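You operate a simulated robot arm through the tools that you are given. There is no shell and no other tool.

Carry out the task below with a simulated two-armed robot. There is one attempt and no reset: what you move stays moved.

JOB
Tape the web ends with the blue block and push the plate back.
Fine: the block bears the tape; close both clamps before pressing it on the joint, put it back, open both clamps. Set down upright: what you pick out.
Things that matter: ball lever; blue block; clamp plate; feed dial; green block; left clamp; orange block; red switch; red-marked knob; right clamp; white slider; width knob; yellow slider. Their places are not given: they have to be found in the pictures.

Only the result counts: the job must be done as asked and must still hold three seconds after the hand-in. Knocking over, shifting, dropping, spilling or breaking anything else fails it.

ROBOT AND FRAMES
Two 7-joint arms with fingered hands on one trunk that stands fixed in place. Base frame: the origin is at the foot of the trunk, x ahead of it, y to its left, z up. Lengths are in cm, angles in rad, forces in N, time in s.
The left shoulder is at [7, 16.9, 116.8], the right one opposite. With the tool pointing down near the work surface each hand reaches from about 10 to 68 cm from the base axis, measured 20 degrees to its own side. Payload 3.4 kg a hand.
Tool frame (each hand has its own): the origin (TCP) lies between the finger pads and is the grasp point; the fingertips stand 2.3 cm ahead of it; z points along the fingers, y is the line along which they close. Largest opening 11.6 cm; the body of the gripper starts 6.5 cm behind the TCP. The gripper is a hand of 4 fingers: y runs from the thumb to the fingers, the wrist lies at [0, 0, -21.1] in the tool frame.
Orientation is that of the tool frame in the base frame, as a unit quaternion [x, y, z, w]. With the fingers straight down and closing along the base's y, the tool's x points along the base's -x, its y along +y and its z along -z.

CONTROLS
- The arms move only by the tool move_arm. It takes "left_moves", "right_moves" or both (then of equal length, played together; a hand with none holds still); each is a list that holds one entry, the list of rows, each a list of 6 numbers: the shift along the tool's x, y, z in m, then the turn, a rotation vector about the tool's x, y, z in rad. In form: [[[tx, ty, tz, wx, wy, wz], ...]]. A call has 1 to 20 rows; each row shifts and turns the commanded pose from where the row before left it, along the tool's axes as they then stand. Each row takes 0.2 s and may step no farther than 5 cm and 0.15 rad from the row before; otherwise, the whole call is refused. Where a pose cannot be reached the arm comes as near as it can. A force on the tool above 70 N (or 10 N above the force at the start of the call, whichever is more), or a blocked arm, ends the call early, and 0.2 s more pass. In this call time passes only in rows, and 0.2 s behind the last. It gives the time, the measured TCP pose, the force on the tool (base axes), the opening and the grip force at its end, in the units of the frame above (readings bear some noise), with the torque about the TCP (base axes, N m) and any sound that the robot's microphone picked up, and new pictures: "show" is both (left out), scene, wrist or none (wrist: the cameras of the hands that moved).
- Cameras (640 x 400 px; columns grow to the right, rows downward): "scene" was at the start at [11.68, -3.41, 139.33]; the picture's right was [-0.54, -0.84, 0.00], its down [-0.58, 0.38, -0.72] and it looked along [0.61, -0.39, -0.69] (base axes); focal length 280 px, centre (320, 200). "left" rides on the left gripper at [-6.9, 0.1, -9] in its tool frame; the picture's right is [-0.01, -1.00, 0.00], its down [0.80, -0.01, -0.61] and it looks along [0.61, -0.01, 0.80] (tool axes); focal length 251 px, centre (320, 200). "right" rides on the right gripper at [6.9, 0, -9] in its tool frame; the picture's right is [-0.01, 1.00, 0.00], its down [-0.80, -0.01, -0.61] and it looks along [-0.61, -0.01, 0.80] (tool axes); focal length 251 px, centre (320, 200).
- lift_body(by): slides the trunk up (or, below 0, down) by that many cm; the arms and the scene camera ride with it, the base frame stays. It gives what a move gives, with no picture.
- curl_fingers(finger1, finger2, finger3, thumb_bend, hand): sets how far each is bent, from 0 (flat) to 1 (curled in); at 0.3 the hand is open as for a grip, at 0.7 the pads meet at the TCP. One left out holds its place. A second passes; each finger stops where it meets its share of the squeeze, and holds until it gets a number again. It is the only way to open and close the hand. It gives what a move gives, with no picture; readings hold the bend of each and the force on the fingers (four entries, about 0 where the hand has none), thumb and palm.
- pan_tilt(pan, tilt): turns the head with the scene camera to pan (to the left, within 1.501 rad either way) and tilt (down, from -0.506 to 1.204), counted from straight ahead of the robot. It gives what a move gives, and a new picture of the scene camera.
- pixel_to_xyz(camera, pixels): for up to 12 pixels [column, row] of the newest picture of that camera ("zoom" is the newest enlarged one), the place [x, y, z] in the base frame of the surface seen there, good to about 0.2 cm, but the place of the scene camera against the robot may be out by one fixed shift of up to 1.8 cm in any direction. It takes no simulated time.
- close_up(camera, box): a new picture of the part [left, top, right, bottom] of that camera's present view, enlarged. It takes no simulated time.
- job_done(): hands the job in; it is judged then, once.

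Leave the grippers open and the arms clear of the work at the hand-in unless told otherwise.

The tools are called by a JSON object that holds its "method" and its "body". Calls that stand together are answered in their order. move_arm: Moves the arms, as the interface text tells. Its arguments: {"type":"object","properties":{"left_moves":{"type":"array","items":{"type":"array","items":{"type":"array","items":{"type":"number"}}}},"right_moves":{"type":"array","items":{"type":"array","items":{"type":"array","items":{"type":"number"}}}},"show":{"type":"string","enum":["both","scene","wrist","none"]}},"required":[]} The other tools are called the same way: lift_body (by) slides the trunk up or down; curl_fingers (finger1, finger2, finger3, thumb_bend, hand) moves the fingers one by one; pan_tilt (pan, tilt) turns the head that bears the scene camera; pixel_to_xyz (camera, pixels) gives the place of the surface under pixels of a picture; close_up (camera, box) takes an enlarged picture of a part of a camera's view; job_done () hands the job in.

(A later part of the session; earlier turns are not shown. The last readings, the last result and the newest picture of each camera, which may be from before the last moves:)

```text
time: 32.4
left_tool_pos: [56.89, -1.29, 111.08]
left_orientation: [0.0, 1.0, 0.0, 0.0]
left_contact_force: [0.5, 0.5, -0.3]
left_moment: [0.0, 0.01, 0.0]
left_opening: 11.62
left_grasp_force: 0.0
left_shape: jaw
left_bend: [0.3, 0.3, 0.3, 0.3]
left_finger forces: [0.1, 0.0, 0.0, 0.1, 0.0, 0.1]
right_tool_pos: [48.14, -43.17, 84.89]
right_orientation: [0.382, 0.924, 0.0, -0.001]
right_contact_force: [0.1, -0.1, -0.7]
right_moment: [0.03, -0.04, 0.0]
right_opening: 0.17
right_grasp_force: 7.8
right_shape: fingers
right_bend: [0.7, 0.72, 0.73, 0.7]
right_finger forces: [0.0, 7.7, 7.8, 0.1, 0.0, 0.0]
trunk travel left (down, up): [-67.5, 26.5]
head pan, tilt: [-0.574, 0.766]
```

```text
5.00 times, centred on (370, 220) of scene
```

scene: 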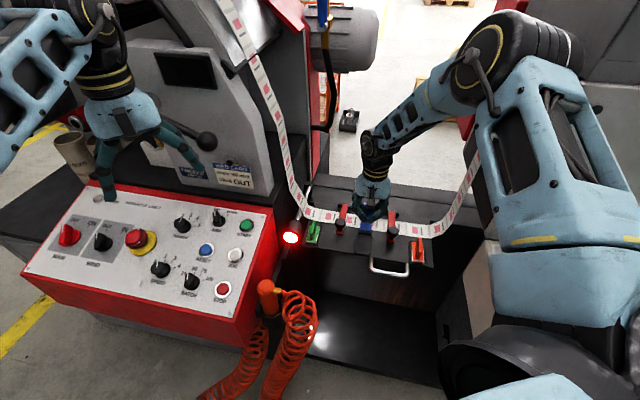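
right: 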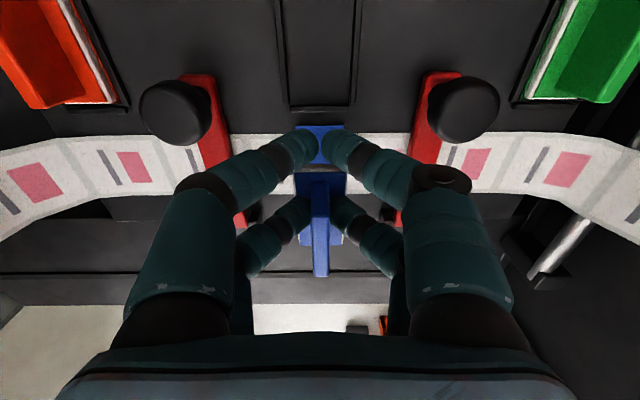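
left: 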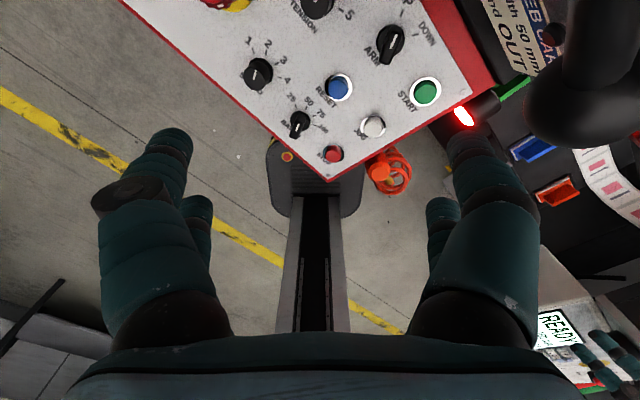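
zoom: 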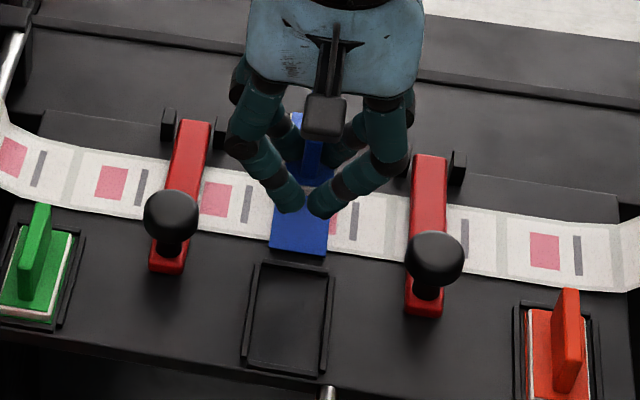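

The blue tape now lies across the joint. I'll carry the block back over its tray by reversing the commanded shifts: +8.15 cm forward and 0.08 cm right.

{"method": "move_arm", "body": {"right_moves": [[[0.0204, -0.0002, -0.0025, 0, 0, 0], [0.0204, -0.0002, -0.0025, 0, 0, 0], [0.0204, -0.0002, 0.0025, 0, 0, 0], [0.0203, -0.0002, 0.0025, 0, 0, 0], [0, 0, 0, 0, 0, 0], [0, 0, 0, 0, 0, 0]]], "show": "both"}}

{"method": "close_up", "body": {"camera": "right", "box": [220, 80, 420, 280]}}

{"method": "close_up", "body": {"camera": "scene", "box": [310, 190, 430, 270]}}

```text
time: 33.8
left_tool_pos: [56.77, -1.25, 111.04]
left_orientation: [0.0, 1.0, 0.0, 0.0]
left_contact_force: [0.4, 0.4, 0.2]
left_moment: [0.02, 0.01, 0.0]
left_opening: 11.6
left_grasp_force: 0.1
left_shape: jaw
left_bend: [0.3, 0.3, 0.3, 0.3]
left_finger forces: [0.0, 0.0, 0.1, 0.0, 0.0, 0.0]
right_tool_pos: [42.36, -37.5, 84.96]
right_orientation: [0.383, 0.924, 0.0, -0.001]
right_contact_force: [0.1, 0.1, -0.7]
right_moment: [0.02, 0.0, -0.02]
right_opening: 0.15
right_grasp_force: 7.3
right_shape: fingers
right_bend: [0.7, 0.72, 0.73, 0.7]
right_finger forces: [0.1, 7.6, 7.5, 0.0, 0.1, 0.0]
trunk travel left (down, up): [-67.5, 26.5]
head pan, tilt: [-0.574, 0.766]
```

scene: 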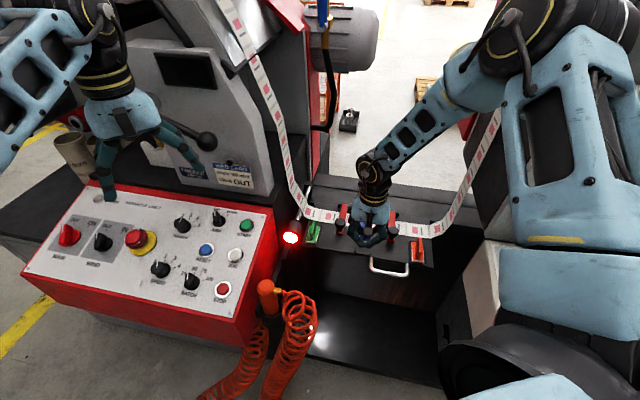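
right: 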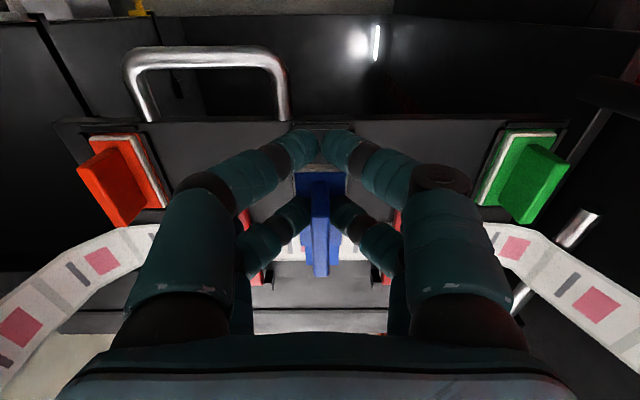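

```text
2.00 times, centred on (320, 180) of right
```

zoom: 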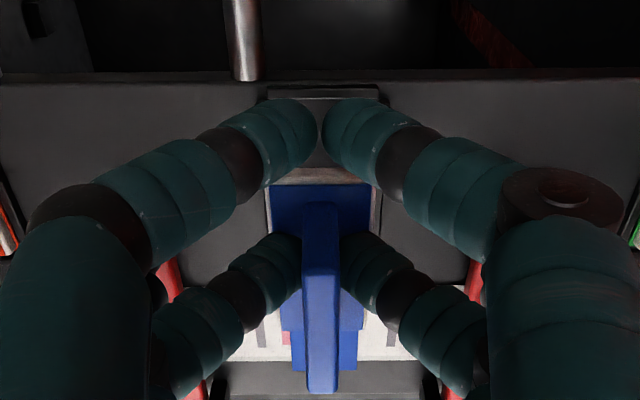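

```text
5.00 times, centred on (370, 230) of scene
```

zoom: 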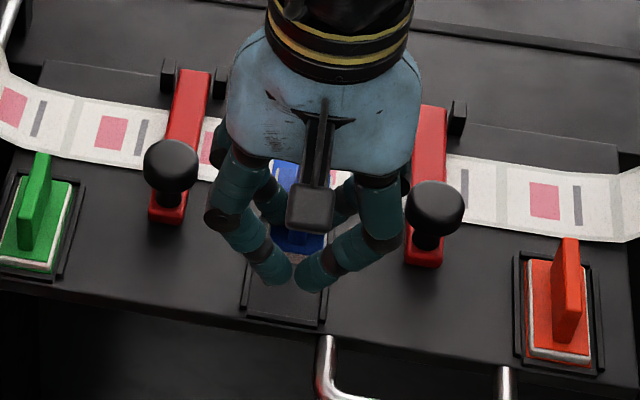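

I'll check the alignment more closely: the tray's front bar is around zoom columns 265–380 and the block's white edge around 268–382.

{"method": "close_up", "body": {"camera": "right", "box": [280, 115, 360, 165]}}

{"method": "close_up", "body": {"camera": "scene", "box": [340, 215, 400, 260]}}

{"method": "pixel_to_xyz", "body": {"camera": "right", "pixels": [[322, 205], [322, 250], [320, 270], [300, 180], [342, 180], [320, 176]]}}

```text
8.00 times, centred on (320, 140) of right
```

zoom: 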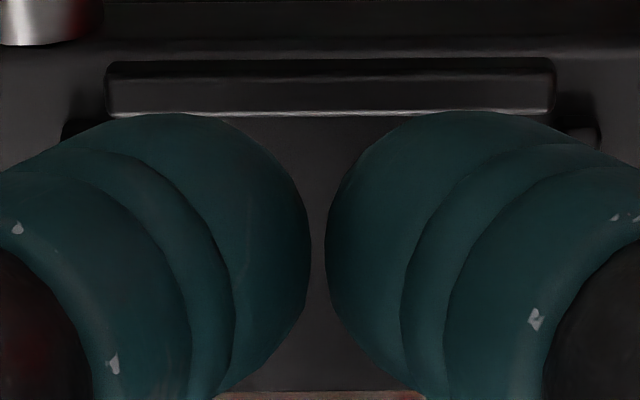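

```text
8.89 times, centred on (370, 238) of scene
```

zoom: 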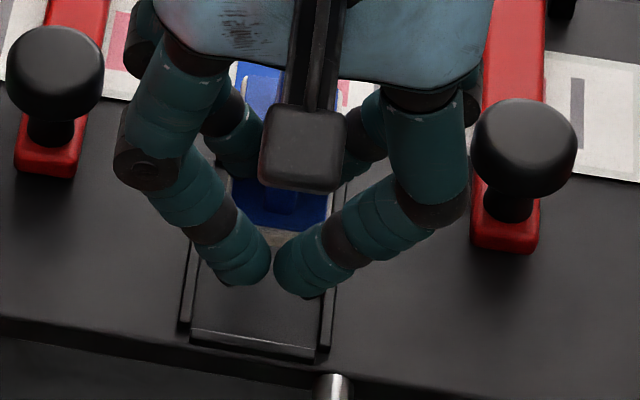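

```text
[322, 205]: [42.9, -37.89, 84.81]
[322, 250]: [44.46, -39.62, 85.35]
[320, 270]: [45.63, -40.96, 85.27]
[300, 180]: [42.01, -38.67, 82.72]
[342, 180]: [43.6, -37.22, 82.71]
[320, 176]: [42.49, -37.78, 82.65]
```

The block's fin is within about 1 mm of its original place, and it has slid up 0.3 cm in the grip, so it should rest at TCP z≈80.75. I'll lower it to just above that.

{"method": "move_arm", "body": {"right_moves": [[[0, 0, 0.012, 0, 0, 0], [0, 0, 0.012, 0, 0, 0], [0, 0, 0.01, 0, 0, 0], [0, 0, 0.003, 0, 0, 0], [0, 0, 0.002, 0, 0, 0], [0, 0, 0, 0, 0, 0]]], "show": "wrist"}}

{"method": "close_up", "body": {"camera": "right", "box": [220, 80, 420, 280]}}

{"method": "pixel_to_xyz", "body": {"camera": "right", "pixels": [[322, 205], [322, 250], [320, 270], [300, 180], [342, 180], [320, 176], [292, 200], [350, 200], [285, 200], [356, 200]]}}

```text
time: 35.2
left_tool_pos: [56.78, -1.31, 111.09]
left_orientation: [0.0, 1.0, 0.0, 0.0]
left_contact_force: [-0.6, -0.2, -0.8]
left_moment: [0.01, 0.02, -0.01]
left_opening: 11.58
left_grasp_force: 0.2
left_shape: jaw
left_bend: [0.3, 0.3, 0.3, 0.3]
left_finger forces: [0.0, 0.0, 0.0, 0.1, 0.0, 0.0]
right_tool_pos: [42.31, -37.4, 81.01]
right_orientation: [0.383, 0.924, 0.0, -0.001]
right_contact_force: [0.1, -0.7, -0.5]
right_moment: [0.0, 0.02, 0.01]
right_opening: 0.15
right_grasp_force: 7.5
right_shape: fingers
right_bend: [0.7, 0.72, 0.73, 0.7]
right_finger forces: [0.0, 7.7, 7.6, 0.1, 0.0, 0.0]
trunk travel left (down, up): [-67.5, 26.5]
head pan, tilt: [-0.574, 0.766]
```

right: 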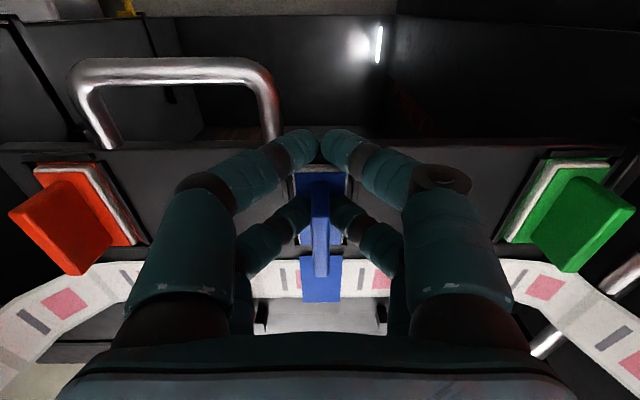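

```text
2.00 times, centred on (320, 180) of right
```

zoom: 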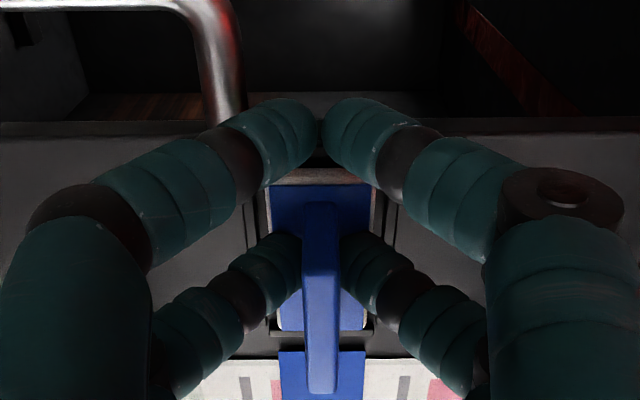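

```text
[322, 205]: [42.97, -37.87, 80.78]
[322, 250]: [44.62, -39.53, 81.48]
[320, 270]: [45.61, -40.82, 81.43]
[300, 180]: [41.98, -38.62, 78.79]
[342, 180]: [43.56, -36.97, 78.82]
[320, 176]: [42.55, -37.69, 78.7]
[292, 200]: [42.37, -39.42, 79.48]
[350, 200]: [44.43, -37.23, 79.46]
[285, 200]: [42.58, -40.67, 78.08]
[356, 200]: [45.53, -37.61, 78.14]
```

The block is inside the frame, with 0.2–0.3 cm still to go. I'll lower it to contact.

{"method": "move_arm", "body": {"right_moves": [[[0, 0, 0.001, 0, 0, 0], [0, 0, 0.001, 0, 0, 0], [0, 0, 0.001, 0, 0, 0], [0, 0, 0, 0, 0, 0]]], "show": "none"}}

```text
time: 36.2
left_tool_pos: [56.8, -1.34, 111.2]
left_orientation: [-0.001, 1.0, 0.0, 0.0]
left_contact_force: [1.0, 0.8, -0.6]
left_moment: [-0.01, 0.01, -0.02]
left_opening: 11.6
left_grasp_force: 0.0
left_shape: jaw
left_bend: [0.3, 0.3, 0.3, 0.3]
left_finger forces: [0.0, 0.0, 0.1, 0.0, 0.1, 0.0]
right_tool_pos: [42.33, -37.53, 80.71]
right_orientation: [0.383, 0.924, 0.0, 0.0]
right_contact_force: [1.8, 0.3, 1.8]
right_moment: [0.0, -0.03, -0.02]
right_opening: 0.16
right_grasp_force: 7.8
right_shape: fingers
right_bend: [0.7, 0.72, 0.73, 0.7]
right_finger forces: [0.0, 8.4, 7.9, 0.0, 0.0, 0.1]
trunk travel left (down, up): [-67.5, 26.5]
head pan, tilt: [-0.574, 0.766]
```

First contact at 1.8 N. I'll go down 0.5 mm more, then open the rear pair gently to 0.6.

{"method": "move_arm", "body": {"right_moves": [[[0, 0, 0.0005, 0, 0, 0], [0, 0, 0, 0, 0, 0]]], "show": "none"}}

{"method": "curl_fingers", "body": {"hand": "right", "finger2": 0.6, "finger3": 0.6}}

{"method": "close_up", "body": {"camera": "right", "box": [220, 80, 420, 280]}}

{"method": "pixel_to_xyz", "body": {"camera": "right", "pixels": [[322, 205], [322, 250], [320, 270], [300, 180], [342, 180]]}}

```text
time: 36.8
left_tool_pos: [56.71, -1.24, 111.11]
left_orientation: [0.001, 1.0, -0.001, 0.001]
left_contact_force: [-0.3, 0.1, -1.2]
left_moment: [0.01, -0.01, 0.0]
left_opening: 11.59
left_grasp_force: 0.1
left_shape: jaw
left_bend: [0.3, 0.3, 0.3, 0.3]
left_finger forces: [0.0, 0.0, 0.1, 0.0, 0.1, 0.0]
right_tool_pos: [42.44, -37.52, 80.66]
right_orientation: [0.383, 0.924, 0.001, 0.0]
right_contact_force: [0.8, -1.0, 3.4]
right_moment: [-0.07, -0.04, -0.01]
right_opening: 0.13
right_grasp_force: 8.1
right_shape: fingers
right_bend: [0.7, 0.72, 0.73, 0.7]
right_finger forces: [0.0, 8.4, 8.2, 0.0, 0.1, 0.0]
trunk travel left (down, up): [-67.5, 26.5]
head pan, tilt: [-0.574, 0.766]
```

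```text
time: 37.8
left_tool_pos: [56.77, -1.24, 111.12]
left_orientation: [0.0, 1.0, -0.001, 0.001]
left_contact_force: [-0.1, -0.5, 0.6]
left_moment: [0.0, 0.0, 0.01]
left_opening: 11.59
left_grasp_force: 0.1
left_shape: jaw
left_bend: [0.3, 0.3, 0.3, 0.3]
left_finger forces: [0.0, 0.0, 0.0, 0.1, 0.0, 0.0]
right_tool_pos: [42.28, -37.43, 80.68]
right_orientation: [0.384, 0.924, 0.0, 0.001]
right_contact_force: [1.6, -1.5, 17.1]
right_moment: [-0.49, -0.06, 0.01]
right_opening: 0.12
right_grasp_force: 8.8
right_shape: fingers
right_bend: [0.7, 0.6, 0.71, 0.7]
right_finger forces: [0.0, 0.0, 17.6, 0.0, 0.0, 0.1]
trunk travel left (down, up): [-67.5, 26.5]
head pan, tilt: [-0.574, 0.766]
```

```text
2.00 times, centred on (320, 180) of right
```

zoom: 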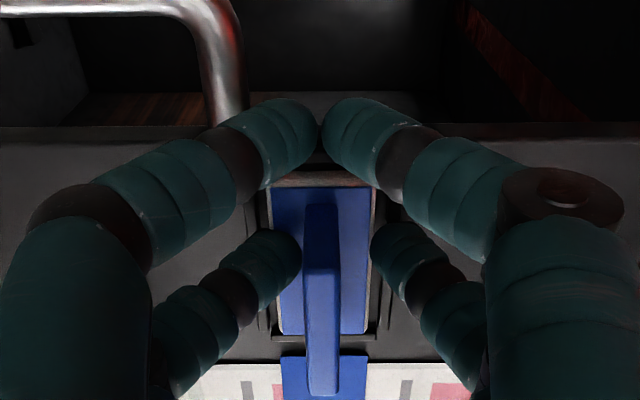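

```text
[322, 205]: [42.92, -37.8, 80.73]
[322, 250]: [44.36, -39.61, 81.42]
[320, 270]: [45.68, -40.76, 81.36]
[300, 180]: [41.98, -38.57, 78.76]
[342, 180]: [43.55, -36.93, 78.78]
```

finger2 opened, but finger3's tip is pressing down on the block's base (17 N) as it swings. The block itself is in place. I'll raise the hand a few millimetres so the finger can finish opening.

{"method": "move_arm", "body": {"right_moves": [[[0, 0, -0.002, 0, 0, 0], [0, 0, -0.002, 0, 0, 0], [0, 0, 0, 0, 0, 0]]], "show": "wrist"}}

{"method": "close_up", "body": {"camera": "right", "box": [220, 80, 420, 280]}}

{"method": "pixel_to_xyz", "body": {"camera": "right", "pixels": [[322, 205], [322, 250], [320, 270], [300, 180], [342, 180]]}}

```text
time: 38.6
left_tool_pos: [56.89, -1.28, 111.0]
left_orientation: [0.001, 1.0, 0.001, 0.0]
left_contact_force: [-0.2, -0.4, 0.4]
left_moment: [-0.02, 0.0, -0.01]
left_opening: 11.62
left_grasp_force: 0.1
left_shape: jaw
left_bend: [0.3, 0.3, 0.3, 0.3]
left_finger forces: [0.1, 0.0, 0.0, 0.0, 0.1, 0.0]
right_tool_pos: [42.41, -37.46, 81.04]
right_orientation: [0.382, 0.924, 0.001, -0.001]
right_contact_force: [-0.1, 0.3, 0.0]
right_moment: [-0.01, -0.01, -0.03]
right_opening: 0.14
right_grasp_force: 0.0
right_shape: fingers
right_bend: [0.7, 0.6, 0.6, 0.7]
right_finger forces: [0.0, 0.0, 0.0, 0.1, 0.0, 0.1]
trunk travel left (down, up): [-67.5, 26.5]
head pan, tilt: [-0.574, 0.766]
```

right: 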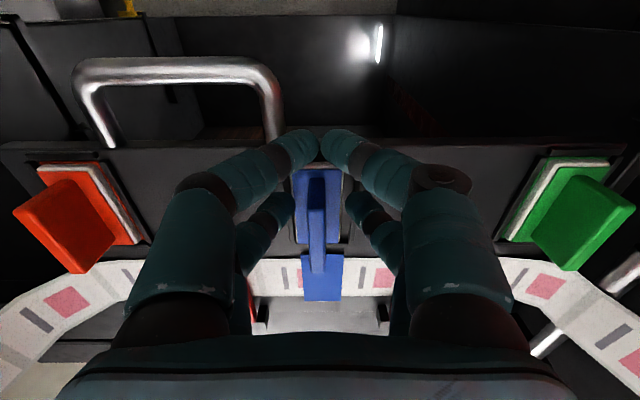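

```text
2.00 times, centred on (320, 180) of right
```

zoom: 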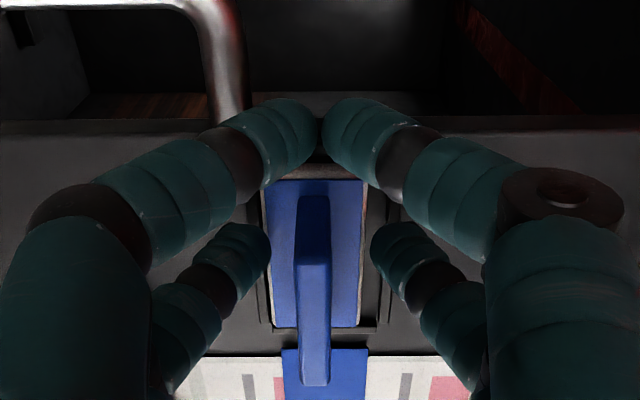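

```text
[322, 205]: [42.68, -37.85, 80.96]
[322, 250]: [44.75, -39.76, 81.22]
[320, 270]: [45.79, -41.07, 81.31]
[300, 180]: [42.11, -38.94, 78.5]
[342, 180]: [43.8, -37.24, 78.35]
```

Both fingers are clear and the block stands in its tray. I'll raise the hand straight up and check how it sits.

{"method": "move_arm", "body": {"right_moves": [[[0, 0, -0.01, 0, 0, 0], [0, 0, -0.02, 0, 0, 0], [0, 0, -0.03, 0, 0, 0], [-0.03, 0, -0.04, 0, 0, 0], [-0.03, 0, -0.04, 0, 0, 0], [0, 0, 0, 0, 0, 0]]], "show": "both"}}

{"method": "close_up", "body": {"camera": "scene", "box": [310, 190, 430, 270]}}

{"method": "close_up", "body": {"camera": "right", "box": [220, 20, 420, 170]}}

```text
time: 40.0
left_tool_pos: [56.87, -1.25, 111.12]
left_orientation: [0.001, 1.0, 0.0, 0.001]
left_contact_force: [-0.2, 0.3, -0.4]
left_moment: [0.02, 0.01, -0.05]
left_opening: 11.61
left_grasp_force: 0.0
left_shape: jaw
left_bend: [0.3, 0.3, 0.3, 0.3]
left_finger forces: [0.0, 0.0, 0.1, 0.0, 0.0, 0.1]
right_tool_pos: [46.77, -41.77, 95.28]
right_orientation: [0.383, 0.924, 0.0, 0.0]
right_contact_force: [0.9, 0.6, -0.3]
right_moment: [0.02, -0.02, -0.02]
right_opening: 0.17
right_grasp_force: 0.0
right_shape: fingers
right_bend: [0.7, 0.6, 0.6, 0.7]
right_finger forces: [0.1, 0.0, 0.1, 0.0, 0.0, 0.1]
trunk travel left (down, up): [-67.5, 26.5]
head pan, tilt: [-0.574, 0.766]
```

scene: 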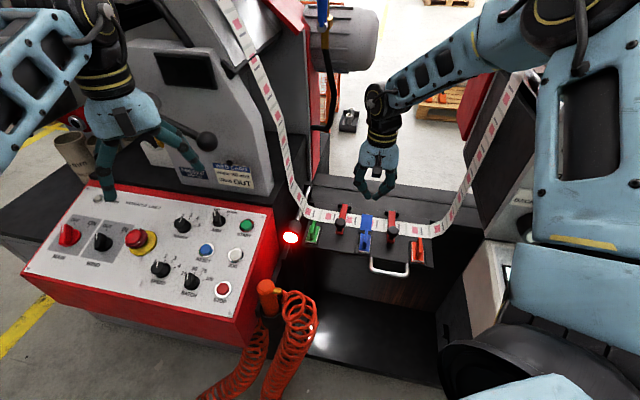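
right: 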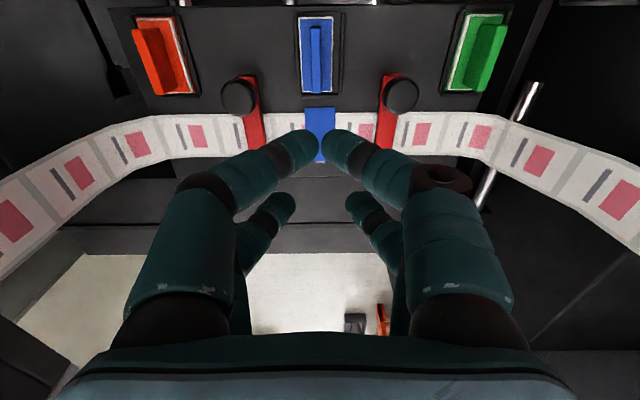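

```text
5.00 times, centred on (370, 230) of scene
```

zoom: 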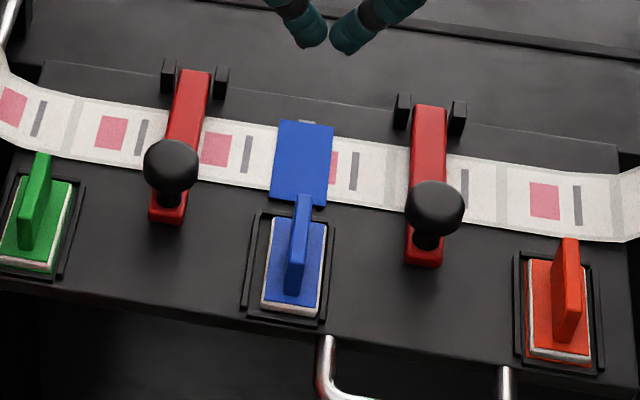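

```text
2.67 times, centred on (320, 95) of right
```

zoom: 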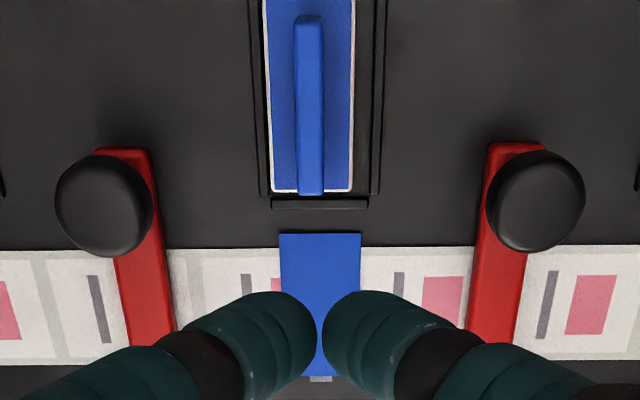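

The block sits flat in its tray and the blue tape spans the joint. Next I'll open both clamps, so I'll measure the knobs and check the block level.

{"method": "close_up", "body": {"camera": "right", "box": [200, 60, 300, 170]}}

{"method": "pixel_to_xyz", "body": {"camera": "right", "pixels": [[238, 82], [238, 90], [238, 98], [238, 106], [238, 112], [226, 96], [252, 96], [400, 80], [400, 95], [400, 110], [387, 95], [413, 95]]}}

{"method": "pixel_to_xyz", "body": {"camera": "right", "pixels": [[305, 50], [328, 50], [316, 30], [316, 80], [305, 85], [328, 85], [320, 120], [250, 77], [256, 130], [390, 76], [300, 30], [345, 50]]}}

```text
3.64 times, centred on (250, 115) of right
```

zoom: 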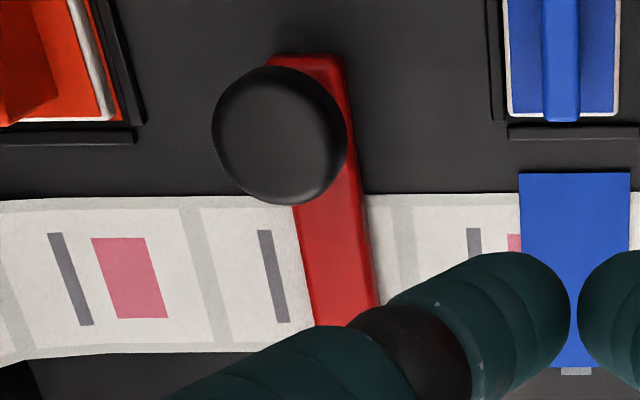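

```text
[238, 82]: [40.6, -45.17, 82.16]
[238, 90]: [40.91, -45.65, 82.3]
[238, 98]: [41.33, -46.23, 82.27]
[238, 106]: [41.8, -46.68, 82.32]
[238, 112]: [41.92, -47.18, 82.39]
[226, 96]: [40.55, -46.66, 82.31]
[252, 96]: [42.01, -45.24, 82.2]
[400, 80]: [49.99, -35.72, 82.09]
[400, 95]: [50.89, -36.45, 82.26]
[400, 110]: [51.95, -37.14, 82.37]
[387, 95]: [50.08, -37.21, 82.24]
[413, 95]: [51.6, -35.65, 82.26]
```

```text
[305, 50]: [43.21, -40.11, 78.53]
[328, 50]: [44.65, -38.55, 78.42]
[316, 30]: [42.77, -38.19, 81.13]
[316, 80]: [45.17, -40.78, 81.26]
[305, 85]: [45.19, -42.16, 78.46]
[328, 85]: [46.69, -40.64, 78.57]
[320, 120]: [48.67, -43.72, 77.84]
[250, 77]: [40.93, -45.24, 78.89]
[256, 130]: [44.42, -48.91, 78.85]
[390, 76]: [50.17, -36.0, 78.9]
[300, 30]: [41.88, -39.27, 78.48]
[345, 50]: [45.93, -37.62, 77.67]
```

The block is level (base top 78.4–78.6). The knob tops are at z 82.25, with the right one at about (41.3, -46.0) and the left at about (50.9, -36.5). I'll open the fingers half-way, move above the right knob, pinch it with the rear pair and lift it along its arc.

{"method": "curl_fingers", "body": {"hand": "right", "finger1": 0.5, "finger2": 0.5, "finger3": 0.5, "thumb_bend": 0.5}}

{"method": "move_arm", "body": {"right_moves": [[[0.009, -0.023, 0.01, 0, 0, 0], [0.009, -0.023, 0.01, 0, 0, 0], [0.009, -0.023, 0.01, 0, 0, 0], [0, 0, 0.02, 0, 0, 0], [0, 0, 0, 0, 0, 0]]], "show": "both"}}

{"method": "pixel_to_xyz", "body": {"camera": "right", "pixels": [[320, 180], [320, 160], [320, 200], [310, 180], [330, 180]]}}

```text
time: 41.0
left_tool_pos: [56.85, -1.3, 111.1]
left_orientation: [0.0, 1.0, 0.0, 0.0]
left_contact_force: [-0.2, -0.4, 0.0]
left_moment: [0.01, 0.01, 0.01]
left_opening: 11.6
left_grasp_force: 0.2
left_shape: jaw
left_bend: [0.3, 0.3, 0.3, 0.3]
left_finger forces: [0.1, 0.0, 0.1, 0.0, 0.0, 0.0]
right_tool_pos: [46.74, -41.83, 95.13]
right_orientation: [0.383, 0.924, 0.0, -0.001]
right_contact_force: [0.4, 0.0, 0.8]
right_moment: [0.04, 0.05, 0.01]
right_opening: 5.75
right_grasp_force: 0.0
right_shape: fingers
right_bend: [0.5, 0.5, 0.5, 0.5]
right_finger forces: [0.0, 0.0, 0.1, 0.0, 0.1, 0.0]
trunk travel left (down, up): [-67.5, 26.5]
head pan, tilt: [-0.574, 0.766]
```

```text
time: 42.2
left_tool_pos: [56.81, -1.26, 111.1]
left_orientation: [0.0, 1.0, 0.0, 0.0]
left_contact_force: [0.3, -0.9, 0.5]
left_moment: [0.01, 0.0, -0.01]
left_opening: 11.61
left_grasp_force: 0.0
left_shape: jaw
left_bend: [0.3, 0.3, 0.3, 0.3]
left_finger forces: [0.0, 0.0, 0.0, 0.0, 0.1, 0.1]
right_tool_pos: [39.89, -44.81, 90.15]
right_orientation: [0.382, 0.924, 0.0, -0.001]
right_contact_force: [0.1, -0.3, 0.6]
right_moment: [0.0, 0.01, 0.02]
right_opening: 5.79
right_grasp_force: 0.1
right_shape: fingers
right_bend: [0.5, 0.5, 0.5, 0.5]
right_finger forces: [0.1, 0.0, 0.0, 0.0, 0.1, 0.0]
trunk travel left (down, up): [-67.5, 26.5]
head pan, tilt: [-0.574, 0.766]
```

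scene: 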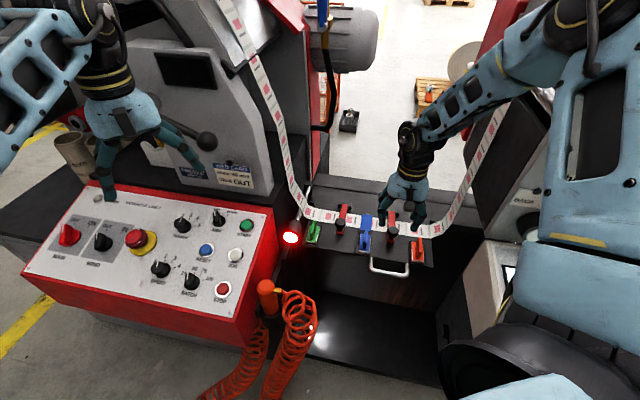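
right: 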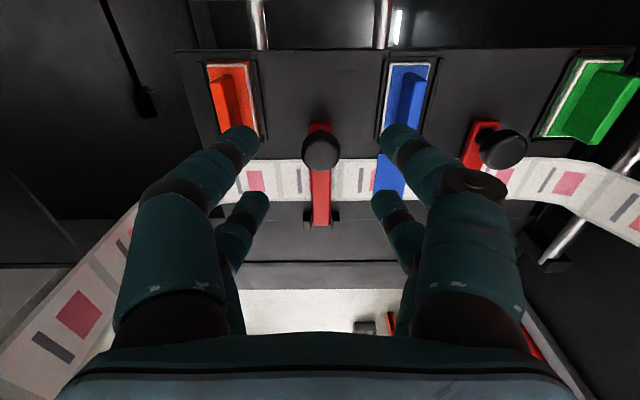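

```text
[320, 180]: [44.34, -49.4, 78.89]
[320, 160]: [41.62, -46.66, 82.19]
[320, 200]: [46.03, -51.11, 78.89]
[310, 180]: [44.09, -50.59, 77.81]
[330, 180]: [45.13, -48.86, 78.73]
```

The knob is centred at (320, 150) between the fingers. I'll descend to z≈82 around it.

{"method": "move_arm", "body": {"right_moves": [[[0, 0, 0.025, 0, 0, 0], [0, 0, 0.025, 0, 0, 0], [0, 0, 0.02, 0, 0, 0], [0, 0, 0.012, 0, 0, 0], [0, 0, 0, 0, 0, 0]]], "show": "wrist"}}

{"method": "close_up", "body": {"camera": "scene", "box": [330, 180, 450, 260]}}

```text
time: 43.4
left_tool_pos: [56.8, -1.25, 111.07]
left_orientation: [0.001, 1.0, -0.001, 0.0]
left_contact_force: [0.5, -0.2, -0.2]
left_moment: [0.0, 0.03, 0.01]
left_opening: 11.59
left_grasp_force: 0.0
left_shape: jaw
left_bend: [0.3, 0.3, 0.3, 0.3]
left_finger forces: [0.0, 0.1, 0.0, 0.1, 0.1, 0.0]
right_tool_pos: [39.92, -44.74, 81.89]
right_orientation: [0.383, 0.924, 0.001, 0.0]
right_contact_force: [0.7, 0.6, 1.2]
right_moment: [0.0, 0.01, -0.04]
right_opening: 5.77
right_grasp_force: 0.0
right_shape: fingers
right_bend: [0.5, 0.5, 0.5, 0.5]
right_finger forces: [0.0, 0.0, 0.1, 0.0, 0.1, 0.0]
trunk travel left (down, up): [-67.5, 26.5]
head pan, tilt: [-0.574, 0.766]
```

right: 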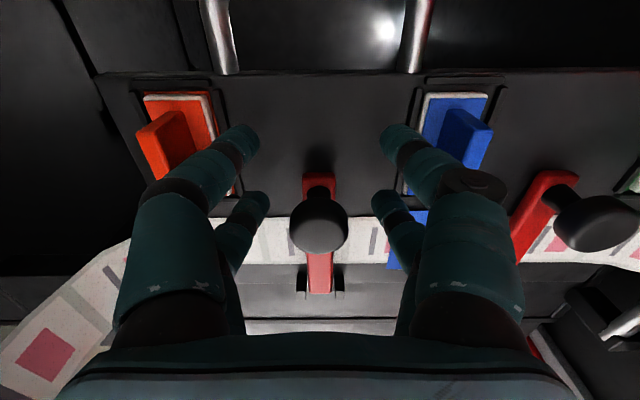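

```text
5.00 times, centred on (390, 220) of scene
```

zoom: 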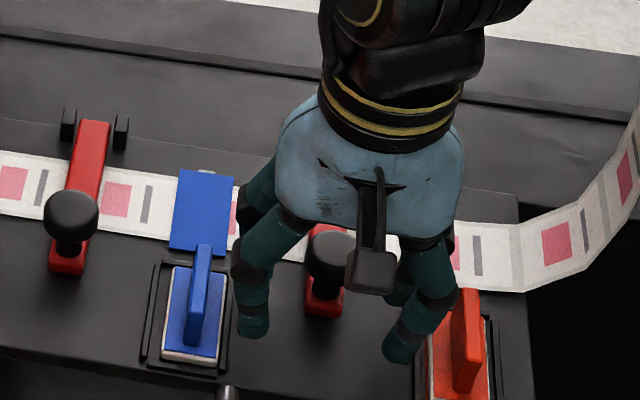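

The knob lies between the rear pair. I'll pinch it.

{"method": "curl_fingers", "body": {"hand": "right", "finger2": 0.75, "finger3": 0.75}}

{"method": "close_up", "body": {"camera": "right", "box": [220, 130, 420, 310]}}

```text
time: 44.4
left_tool_pos: [56.98, -1.35, 111.05]
left_orientation: [0.0, 1.0, -0.001, 0.0]
left_contact_force: [-0.8, -0.5, -0.9]
left_moment: [0.01, -0.04, 0.0]
left_opening: 11.6
left_grasp_force: 0.0
left_shape: jaw
left_bend: [0.3, 0.3, 0.3, 0.3]
left_finger forces: [0.0, 0.1, 0.0, 0.0, 0.1, 0.1]
right_tool_pos: [39.89, -44.77, 81.8]
right_orientation: [0.383, 0.924, 0.0, -0.001]
right_contact_force: [-0.1, -1.5, -2.1]
right_moment: [-0.01, 0.03, 0.01]
right_opening: 5.77
right_grasp_force: 8.3
right_shape: fingers
right_bend: [0.5, 0.71, 0.7, 0.5]
right_finger forces: [0.0, 8.5, 8.6, 0.1, 0.0, 0.1]
trunk travel left (down, up): [-67.5, 26.5]
head pan, tilt: [-0.574, 0.766]
```

```text
2.22 times, centred on (320, 220) of right
```

zoom: 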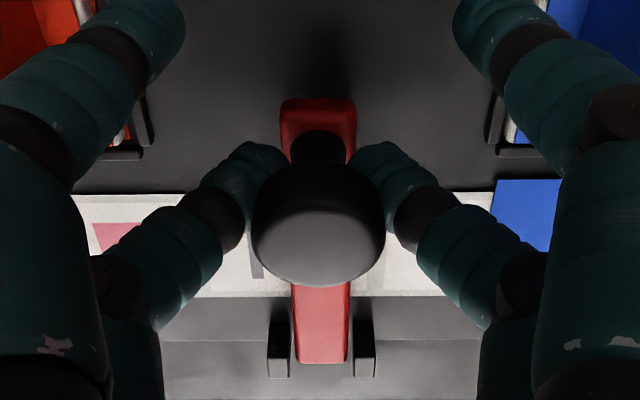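

The fingers hook under the knob head (bend 0.70, 8 N). I'll lift along the first half of the arc in small rows.

{"method": "move_arm", "body": {"right_moves": [[[-0.0028, 0, -0.009, 0, 0, 0], [-0.0035, 0, -0.0088, 0, 0, 0], [-0.004, 0, -0.0075, 0, 0, 0], [-0.0044, 0, -0.0071, 0, 0, 0], [-0.0052, 0, -0.0066, 0, 0, 0], [-0.0057, 0, -0.0063, 0, 0, 0], [-0.0063, 0, -0.0057, 0, 0, 0], [-0.0066, 0, -0.0052, 0, 0, 0]]], "show": "both"}}

{"method": "close_up", "body": {"camera": "scene", "box": [330, 160, 450, 240]}}

```text
time: 46.2
left_tool_pos: [56.75, -1.2, 111.1]
left_orientation: [0.0, 1.0, 0.001, 0.0]
left_contact_force: [0.8, -0.2, 0.1]
left_moment: [-0.01, -0.02, -0.02]
left_opening: 11.61
left_grasp_force: 0.1
left_shape: jaw
left_bend: [0.3, 0.3, 0.3, 0.3]
left_finger forces: [0.0, 0.1, 0.0, 0.0, 0.1, 0.1]
right_tool_pos: [42.53, -47.46, 87.43]
right_orientation: [0.383, 0.924, 0.0, 0.0]
right_contact_force: [-0.4, 2.3, 1.3]
right_moment: [0.03, 0.01, 0.02]
right_opening: 5.77
right_grasp_force: 6.6
right_shape: fingers
right_bend: [0.5, 0.72, 0.71, 0.5]
right_finger forces: [0.0, 7.0, 6.1, 0.0, 0.1, 0.0]
trunk travel left (down, up): [-67.5, 26.5]
head pan, tilt: [-0.574, 0.766]
```

scene: 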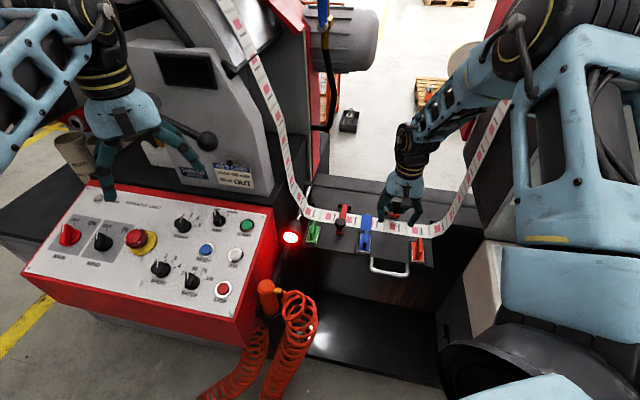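
right: 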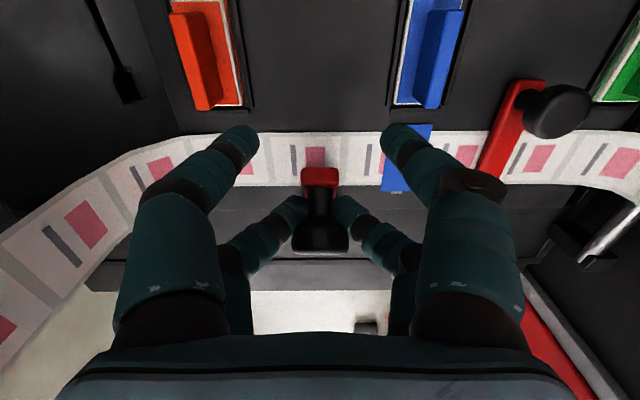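

```text
5.00 times, centred on (390, 200) of scene
```

zoom: 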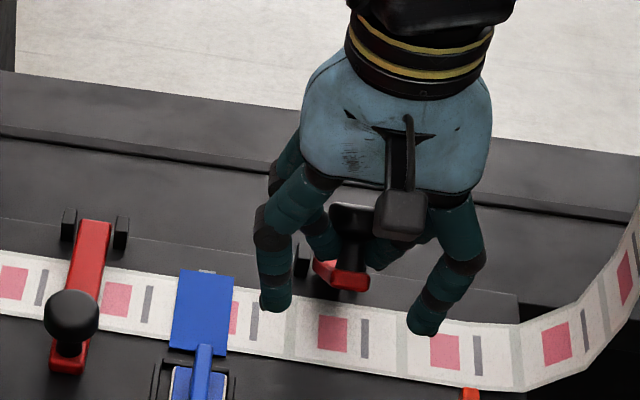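

The lever follows well. I'll continue the arc to nearly upright.

{"method": "move_arm", "body": {"right_moves": [[[-0.007, 0, -0.0045, 0, 0, 0], [-0.0076, 0, -0.0039, 0, 0, 0], [-0.0078, 0, -0.0032, 0, 0, 0], [-0.008, 0, -0.0026, 0, 0, 0], [-0.0083, 0, -0.0018, 0, 0, 0], [-0.0084, 0, -0.0011, 0, 0, 0]]], "show": "wrist"}}

{"method": "pixel_to_xyz", "body": {"camera": "right", "pixels": [[320, 185], [320, 200], [320, 220], [320, 235], [320, 245]]}}

```text
time: 47.6
left_tool_pos: [56.86, -1.31, 110.97]
left_orientation: [-0.001, 1.0, -0.001, 0.0]
left_contact_force: [-0.2, 0.2, -0.2]
left_moment: [0.03, 0.0, -0.02]
left_opening: 11.62
left_grasp_force: 0.0
left_shape: jaw
left_bend: [0.3, 0.3, 0.3, 0.3]
left_finger forces: [0.1, 0.1, 0.0, 0.1, 0.0, 0.0]
right_tool_pos: [46.05, -50.84, 89.3]
right_orientation: [0.383, 0.924, 0.0, -0.001]
right_contact_force: [0.7, 0.5, 1.9]
right_moment: [-0.03, -0.03, 0.01]
right_opening: 5.77
right_grasp_force: 5.4
right_shape: fingers
right_bend: [0.5, 0.73, 0.72, 0.5]
right_finger forces: [0.0, 5.6, 5.2, 0.0, 0.0, 0.0]
trunk travel left (down, up): [-67.5, 26.5]
head pan, tilt: [-0.574, 0.766]
```

right: 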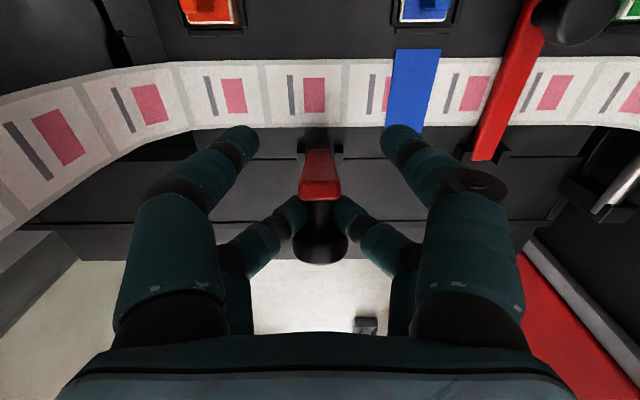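

```text
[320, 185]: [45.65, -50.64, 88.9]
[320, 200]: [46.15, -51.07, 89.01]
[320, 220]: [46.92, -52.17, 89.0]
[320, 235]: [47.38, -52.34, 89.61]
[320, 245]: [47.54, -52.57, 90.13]
```

The bar tip is at v=-68.1 against -68.6 originally, so it is nearly open. I'll push it 0.6 cm further back.

{"method": "move_arm", "body": {"right_moves": [[[-0.0035, 0, -0.0003, 0, 0, 0], [-0.0035, 0, 0, 0, 0, 0], [0, 0, 0, 0, 0, 0]]], "show": "wrist"}}

{"method": "pixel_to_xyz", "body": {"camera": "right", "pixels": [[320, 185], [320, 200], [320, 220], [320, 235], [320, 245]]}}

```text
time: 48.4
left_tool_pos: [56.83, -1.23, 111.06]
left_orientation: [0.0, 1.0, 0.0, 0.0]
left_contact_force: [-0.7, 0.3, -0.4]
left_moment: [0.03, -0.03, 0.0]
left_opening: 11.57
left_grasp_force: 0.0
left_shape: jaw
left_bend: [0.3, 0.3, 0.3, 0.3]
left_finger forces: [0.0, 0.0, 0.0, 0.0, 0.0, 0.1]
right_tool_pos: [46.47, -51.29, 89.35]
right_orientation: [0.383, 0.924, 0.0, -0.001]
right_contact_force: [-1.5, 1.3, 1.7]
right_moment: [-0.03, 0.01, -0.03]
right_opening: 5.77
right_grasp_force: 5.1
right_shape: fingers
right_bend: [0.5, 0.73, 0.72, 0.5]
right_finger forces: [0.0, 5.4, 5.2, 0.0, 0.0, 0.1]
trunk travel left (down, up): [-67.5, 26.5]
head pan, tilt: [-0.574, 0.766]
```

right: 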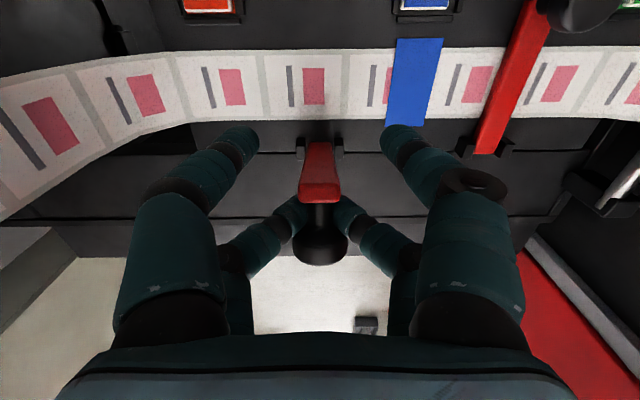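

```text
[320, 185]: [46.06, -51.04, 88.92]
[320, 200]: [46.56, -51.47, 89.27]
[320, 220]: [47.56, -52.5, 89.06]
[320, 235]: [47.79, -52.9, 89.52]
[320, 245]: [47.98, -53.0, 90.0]
```

The lever matches its original open pose. I'll release the knob and rise.

{"method": "curl_fingers", "body": {"hand": "right", "finger2": 0.5, "finger3": 0.5}}

{"method": "move_arm", "body": {"right_moves": [[[0, 0, -0.02, 0, 0, 0], [0, 0, -0.04, 0, 0, 0], [0, 0, -0.03, 0, 0, 0], [0, 0, 0, 0, 0, 0]]], "show": "both"}}

{"method": "close_up", "body": {"camera": "scene", "box": [310, 150, 450, 240]}}

```text
time: 49.4
left_tool_pos: [56.74, -1.36, 111.14]
left_orientation: [0.0, 1.0, 0.0, 0.0]
left_contact_force: [-0.4, 0.2, 0.5]
left_moment: [-0.04, 0.04, -0.01]
left_opening: 11.59
left_grasp_force: 0.2
left_shape: jaw
left_bend: [0.3, 0.3, 0.3, 0.3]
left_finger forces: [0.1, 0.1, 0.0, 0.0, 0.0, 0.0]
right_tool_pos: [46.53, -51.35, 89.17]
right_orientation: [0.382, 0.924, -0.001, 0.0]
right_contact_force: [0.1, -0.3, 0.7]
right_moment: [0.0, 0.02, -0.01]
right_opening: 5.78
right_grasp_force: 0.0
right_shape: fingers
right_bend: [0.5, 0.5, 0.5, 0.5]
right_finger forces: [0.0, 0.0, 0.0, 0.1, 0.0, 0.0]
trunk travel left (down, up): [-67.5, 26.5]
head pan, tilt: [-0.574, 0.766]
```

```text
time: 50.4
left_tool_pos: [56.89, -1.3, 111.08]
left_orientation: [-0.001, 1.0, 0.0, -0.001]
left_contact_force: [-0.4, -0.4, -0.2]
left_moment: [0.02, 0.0, 0.01]
left_opening: 11.6
left_grasp_force: 0.1
left_shape: jaw
left_bend: [0.3, 0.3, 0.3, 0.3]
left_finger forces: [0.0, 0.0, 0.0, 0.1, 0.0, 0.1]
right_tool_pos: [46.6, -51.29, 98.45]
right_orientation: [0.383, 0.924, 0.001, -0.001]
right_contact_force: [0.3, 0.2, -0.8]
right_moment: [0.04, -0.02, -0.03]
right_opening: 5.77
right_grasp_force: 0.0
right_shape: fingers
right_bend: [0.5, 0.5, 0.5, 0.5]
right_finger forces: [0.0, 0.0, 0.0, 0.0, 0.0, 0.0]
trunk travel left (down, up): [-67.5, 26.5]
head pan, tilt: [-0.574, 0.766]
```

scene: 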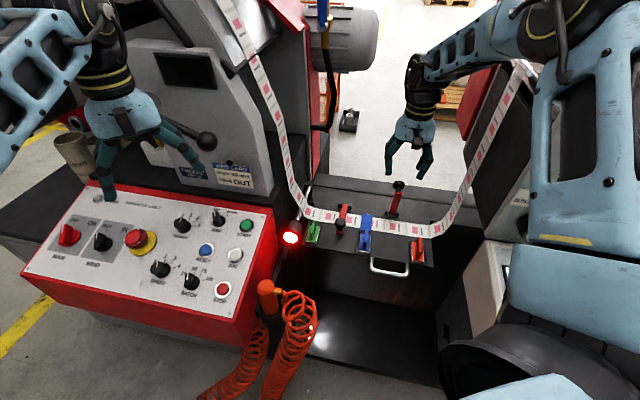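
right: 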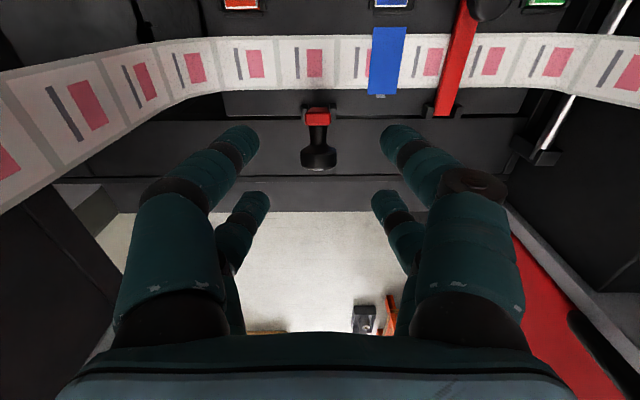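

```text
4.44 times, centred on (380, 195) of scene
```

zoom: 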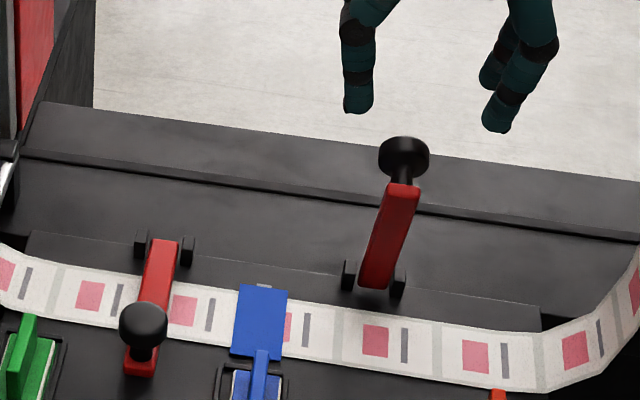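

The right clamp is open and stays. Now the same for the left clamp: I'll shift left and forward at height, then down to z≈90 over its knob.

{"method": "move_arm", "body": {"right_moves": [[[0.0233, 0.0339, 0, 0, 0, 0], [0.0233, 0.0339, 0, 0, 0, 0], [0.0233, 0.0339, 0, 0, 0, 0], [0.0233, 0.0339, 0, 0, 0, 0], [0, 0, 0.028, 0, 0, 0], [0, 0, 0.028, 0, 0, 0], [0, 0, 0.028, 0, 0, 0], [0, 0, 0, 0, 0, 0]]], "show": "wrist"}}

```text
time: 52.2
left_tool_pos: [56.88, -1.27, 111.18]
left_orientation: [0.0, 1.0, -0.001, -0.001]
left_contact_force: [0.8, 0.6, -1.0]
left_moment: [0.01, -0.02, -0.02]
left_opening: 11.58
left_grasp_force: 0.1
left_shape: jaw
left_bend: [0.3, 0.3, 0.3, 0.3]
left_finger forces: [0.0, 0.0, 0.1, 0.0, 0.0, 0.0]
right_tool_pos: [49.44, -35.07, 89.91]
right_orientation: [0.383, 0.924, -0.001, 0.0]
right_contact_force: [-0.1, 0.6, 0.0]
right_moment: [-0.01, 0.03, -0.01]
right_opening: 5.79
right_grasp_force: 0.0
right_shape: fingers
right_bend: [0.5, 0.5, 0.5, 0.5]
right_finger forces: [0.1, 0.1, 0.0, 0.0, 0.0, 0.0]
trunk travel left (down, up): [-67.5, 26.5]
head pan, tilt: [-0.574, 0.766]
```

right: 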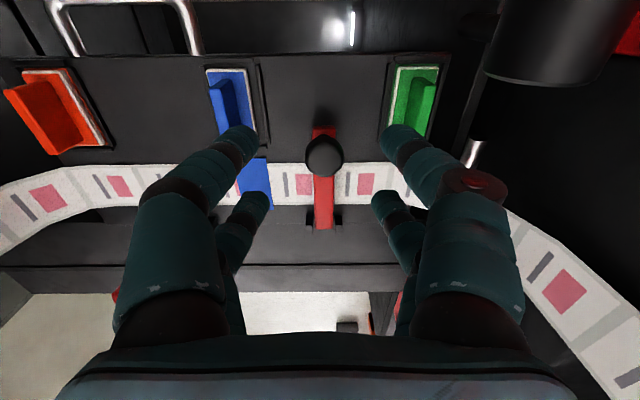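

The left knob is at (324, 155). I'll shift 0.2 cm left and descend around it, then check.

{"method": "move_arm", "body": {"right_moves": [[[-0.0013, 0.0025, 0.025, 0, 0, 0], [0, 0, 0.025, 0, 0, 0], [0, 0, 0.02, 0, 0, 0], [0, 0, 0.0105, 0, 0, 0], [0, 0, 0, 0, 0, 0]]], "show": "both"}}

{"method": "close_up", "body": {"camera": "scene", "box": [280, 180, 400, 260]}}

```text
time: 53.4
left_tool_pos: [56.84, -1.29, 111.11]
left_orientation: [-0.001, 1.0, 0.0, 0.0]
left_contact_force: [-0.3, 0.1, 0.4]
left_moment: [-0.02, -0.01, 0.02]
left_opening: 11.57
left_grasp_force: 0.0
left_shape: jaw
left_bend: [0.3, 0.3, 0.3, 0.3]
left_finger forces: [0.0, 0.0, 0.0, 0.1, 0.1, 0.0]
right_tool_pos: [49.6, -35.09, 81.58]
right_orientation: [0.383, 0.924, 0.0, 0.0]
right_contact_force: [0.3, 0.1, -0.1]
right_moment: [0.0, 0.02, 0.01]
right_opening: 5.77
right_grasp_force: 0.0
right_shape: fingers
right_bend: [0.5, 0.5, 0.5, 0.5]
right_finger forces: [0.0, 0.1, 0.0, 0.1, 0.1, 0.1]
trunk travel left (down, up): [-67.5, 26.5]
head pan, tilt: [-0.574, 0.766]
```

scene: 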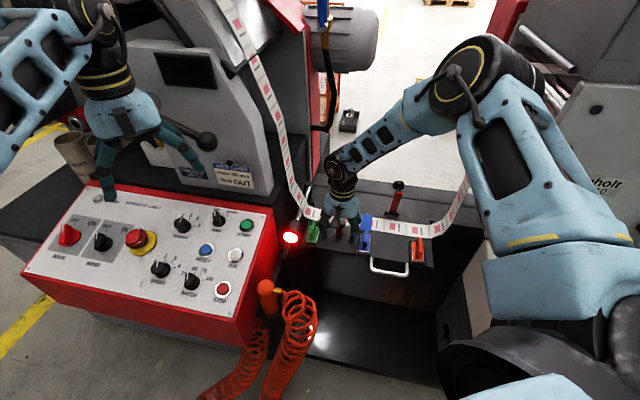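
right: 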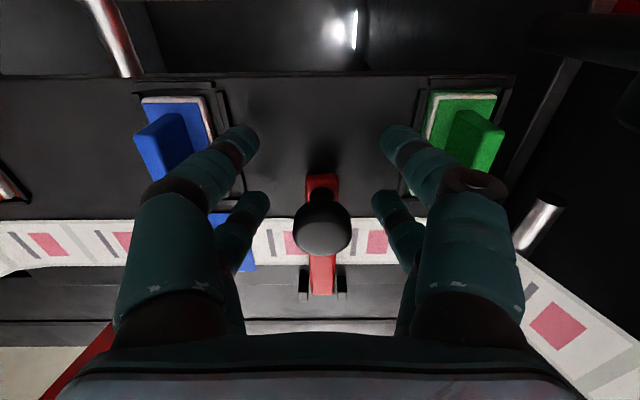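

```text
5.00 times, centred on (340, 220) of scene
```

zoom: 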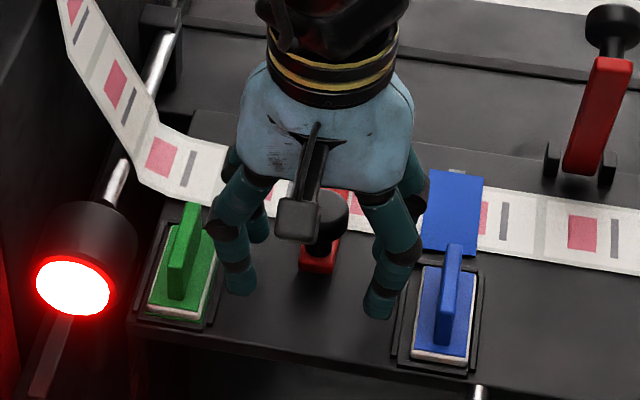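

The knob is at (322, 230), centred. I'll pinch with the rear pair.

{"method": "curl_fingers", "body": {"hand": "right", "finger2": 0.75, "finger3": 0.75}}

{"method": "close_up", "body": {"camera": "right", "box": [220, 130, 420, 310]}}

```text
time: 54.4
left_tool_pos: [56.87, -1.25, 111.05]
left_orientation: [0.0, 1.0, -0.001, 0.0]
left_contact_force: [0.1, -0.9, 0.1]
left_moment: [-0.01, -0.03, 0.01]
left_opening: 11.59
left_grasp_force: 0.1
left_shape: jaw
left_bend: [0.3, 0.3, 0.3, 0.3]
left_finger forces: [0.1, 0.0, 0.1, 0.1, 0.0, 0.1]
right_tool_pos: [49.58, -34.91, 81.74]
right_orientation: [0.382, 0.924, 0.0, -0.001]
right_contact_force: [0.7, 0.2, -2.4]
right_moment: [0.06, 0.0, 0.03]
right_opening: 5.78
right_grasp_force: 8.7
right_shape: fingers
right_bend: [0.5, 0.71, 0.71, 0.5]
right_finger forces: [0.0, 8.9, 8.3, 0.1, 0.0, 0.0]
trunk travel left (down, up): [-67.5, 26.5]
head pan, tilt: [-0.574, 0.766]
```

```text
2.22 times, centred on (320, 220) of right
```

zoom: 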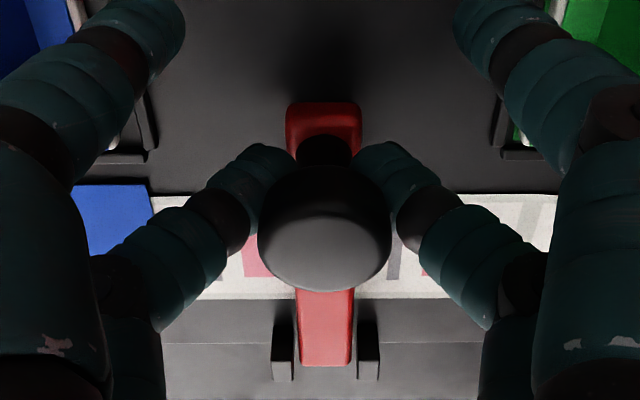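

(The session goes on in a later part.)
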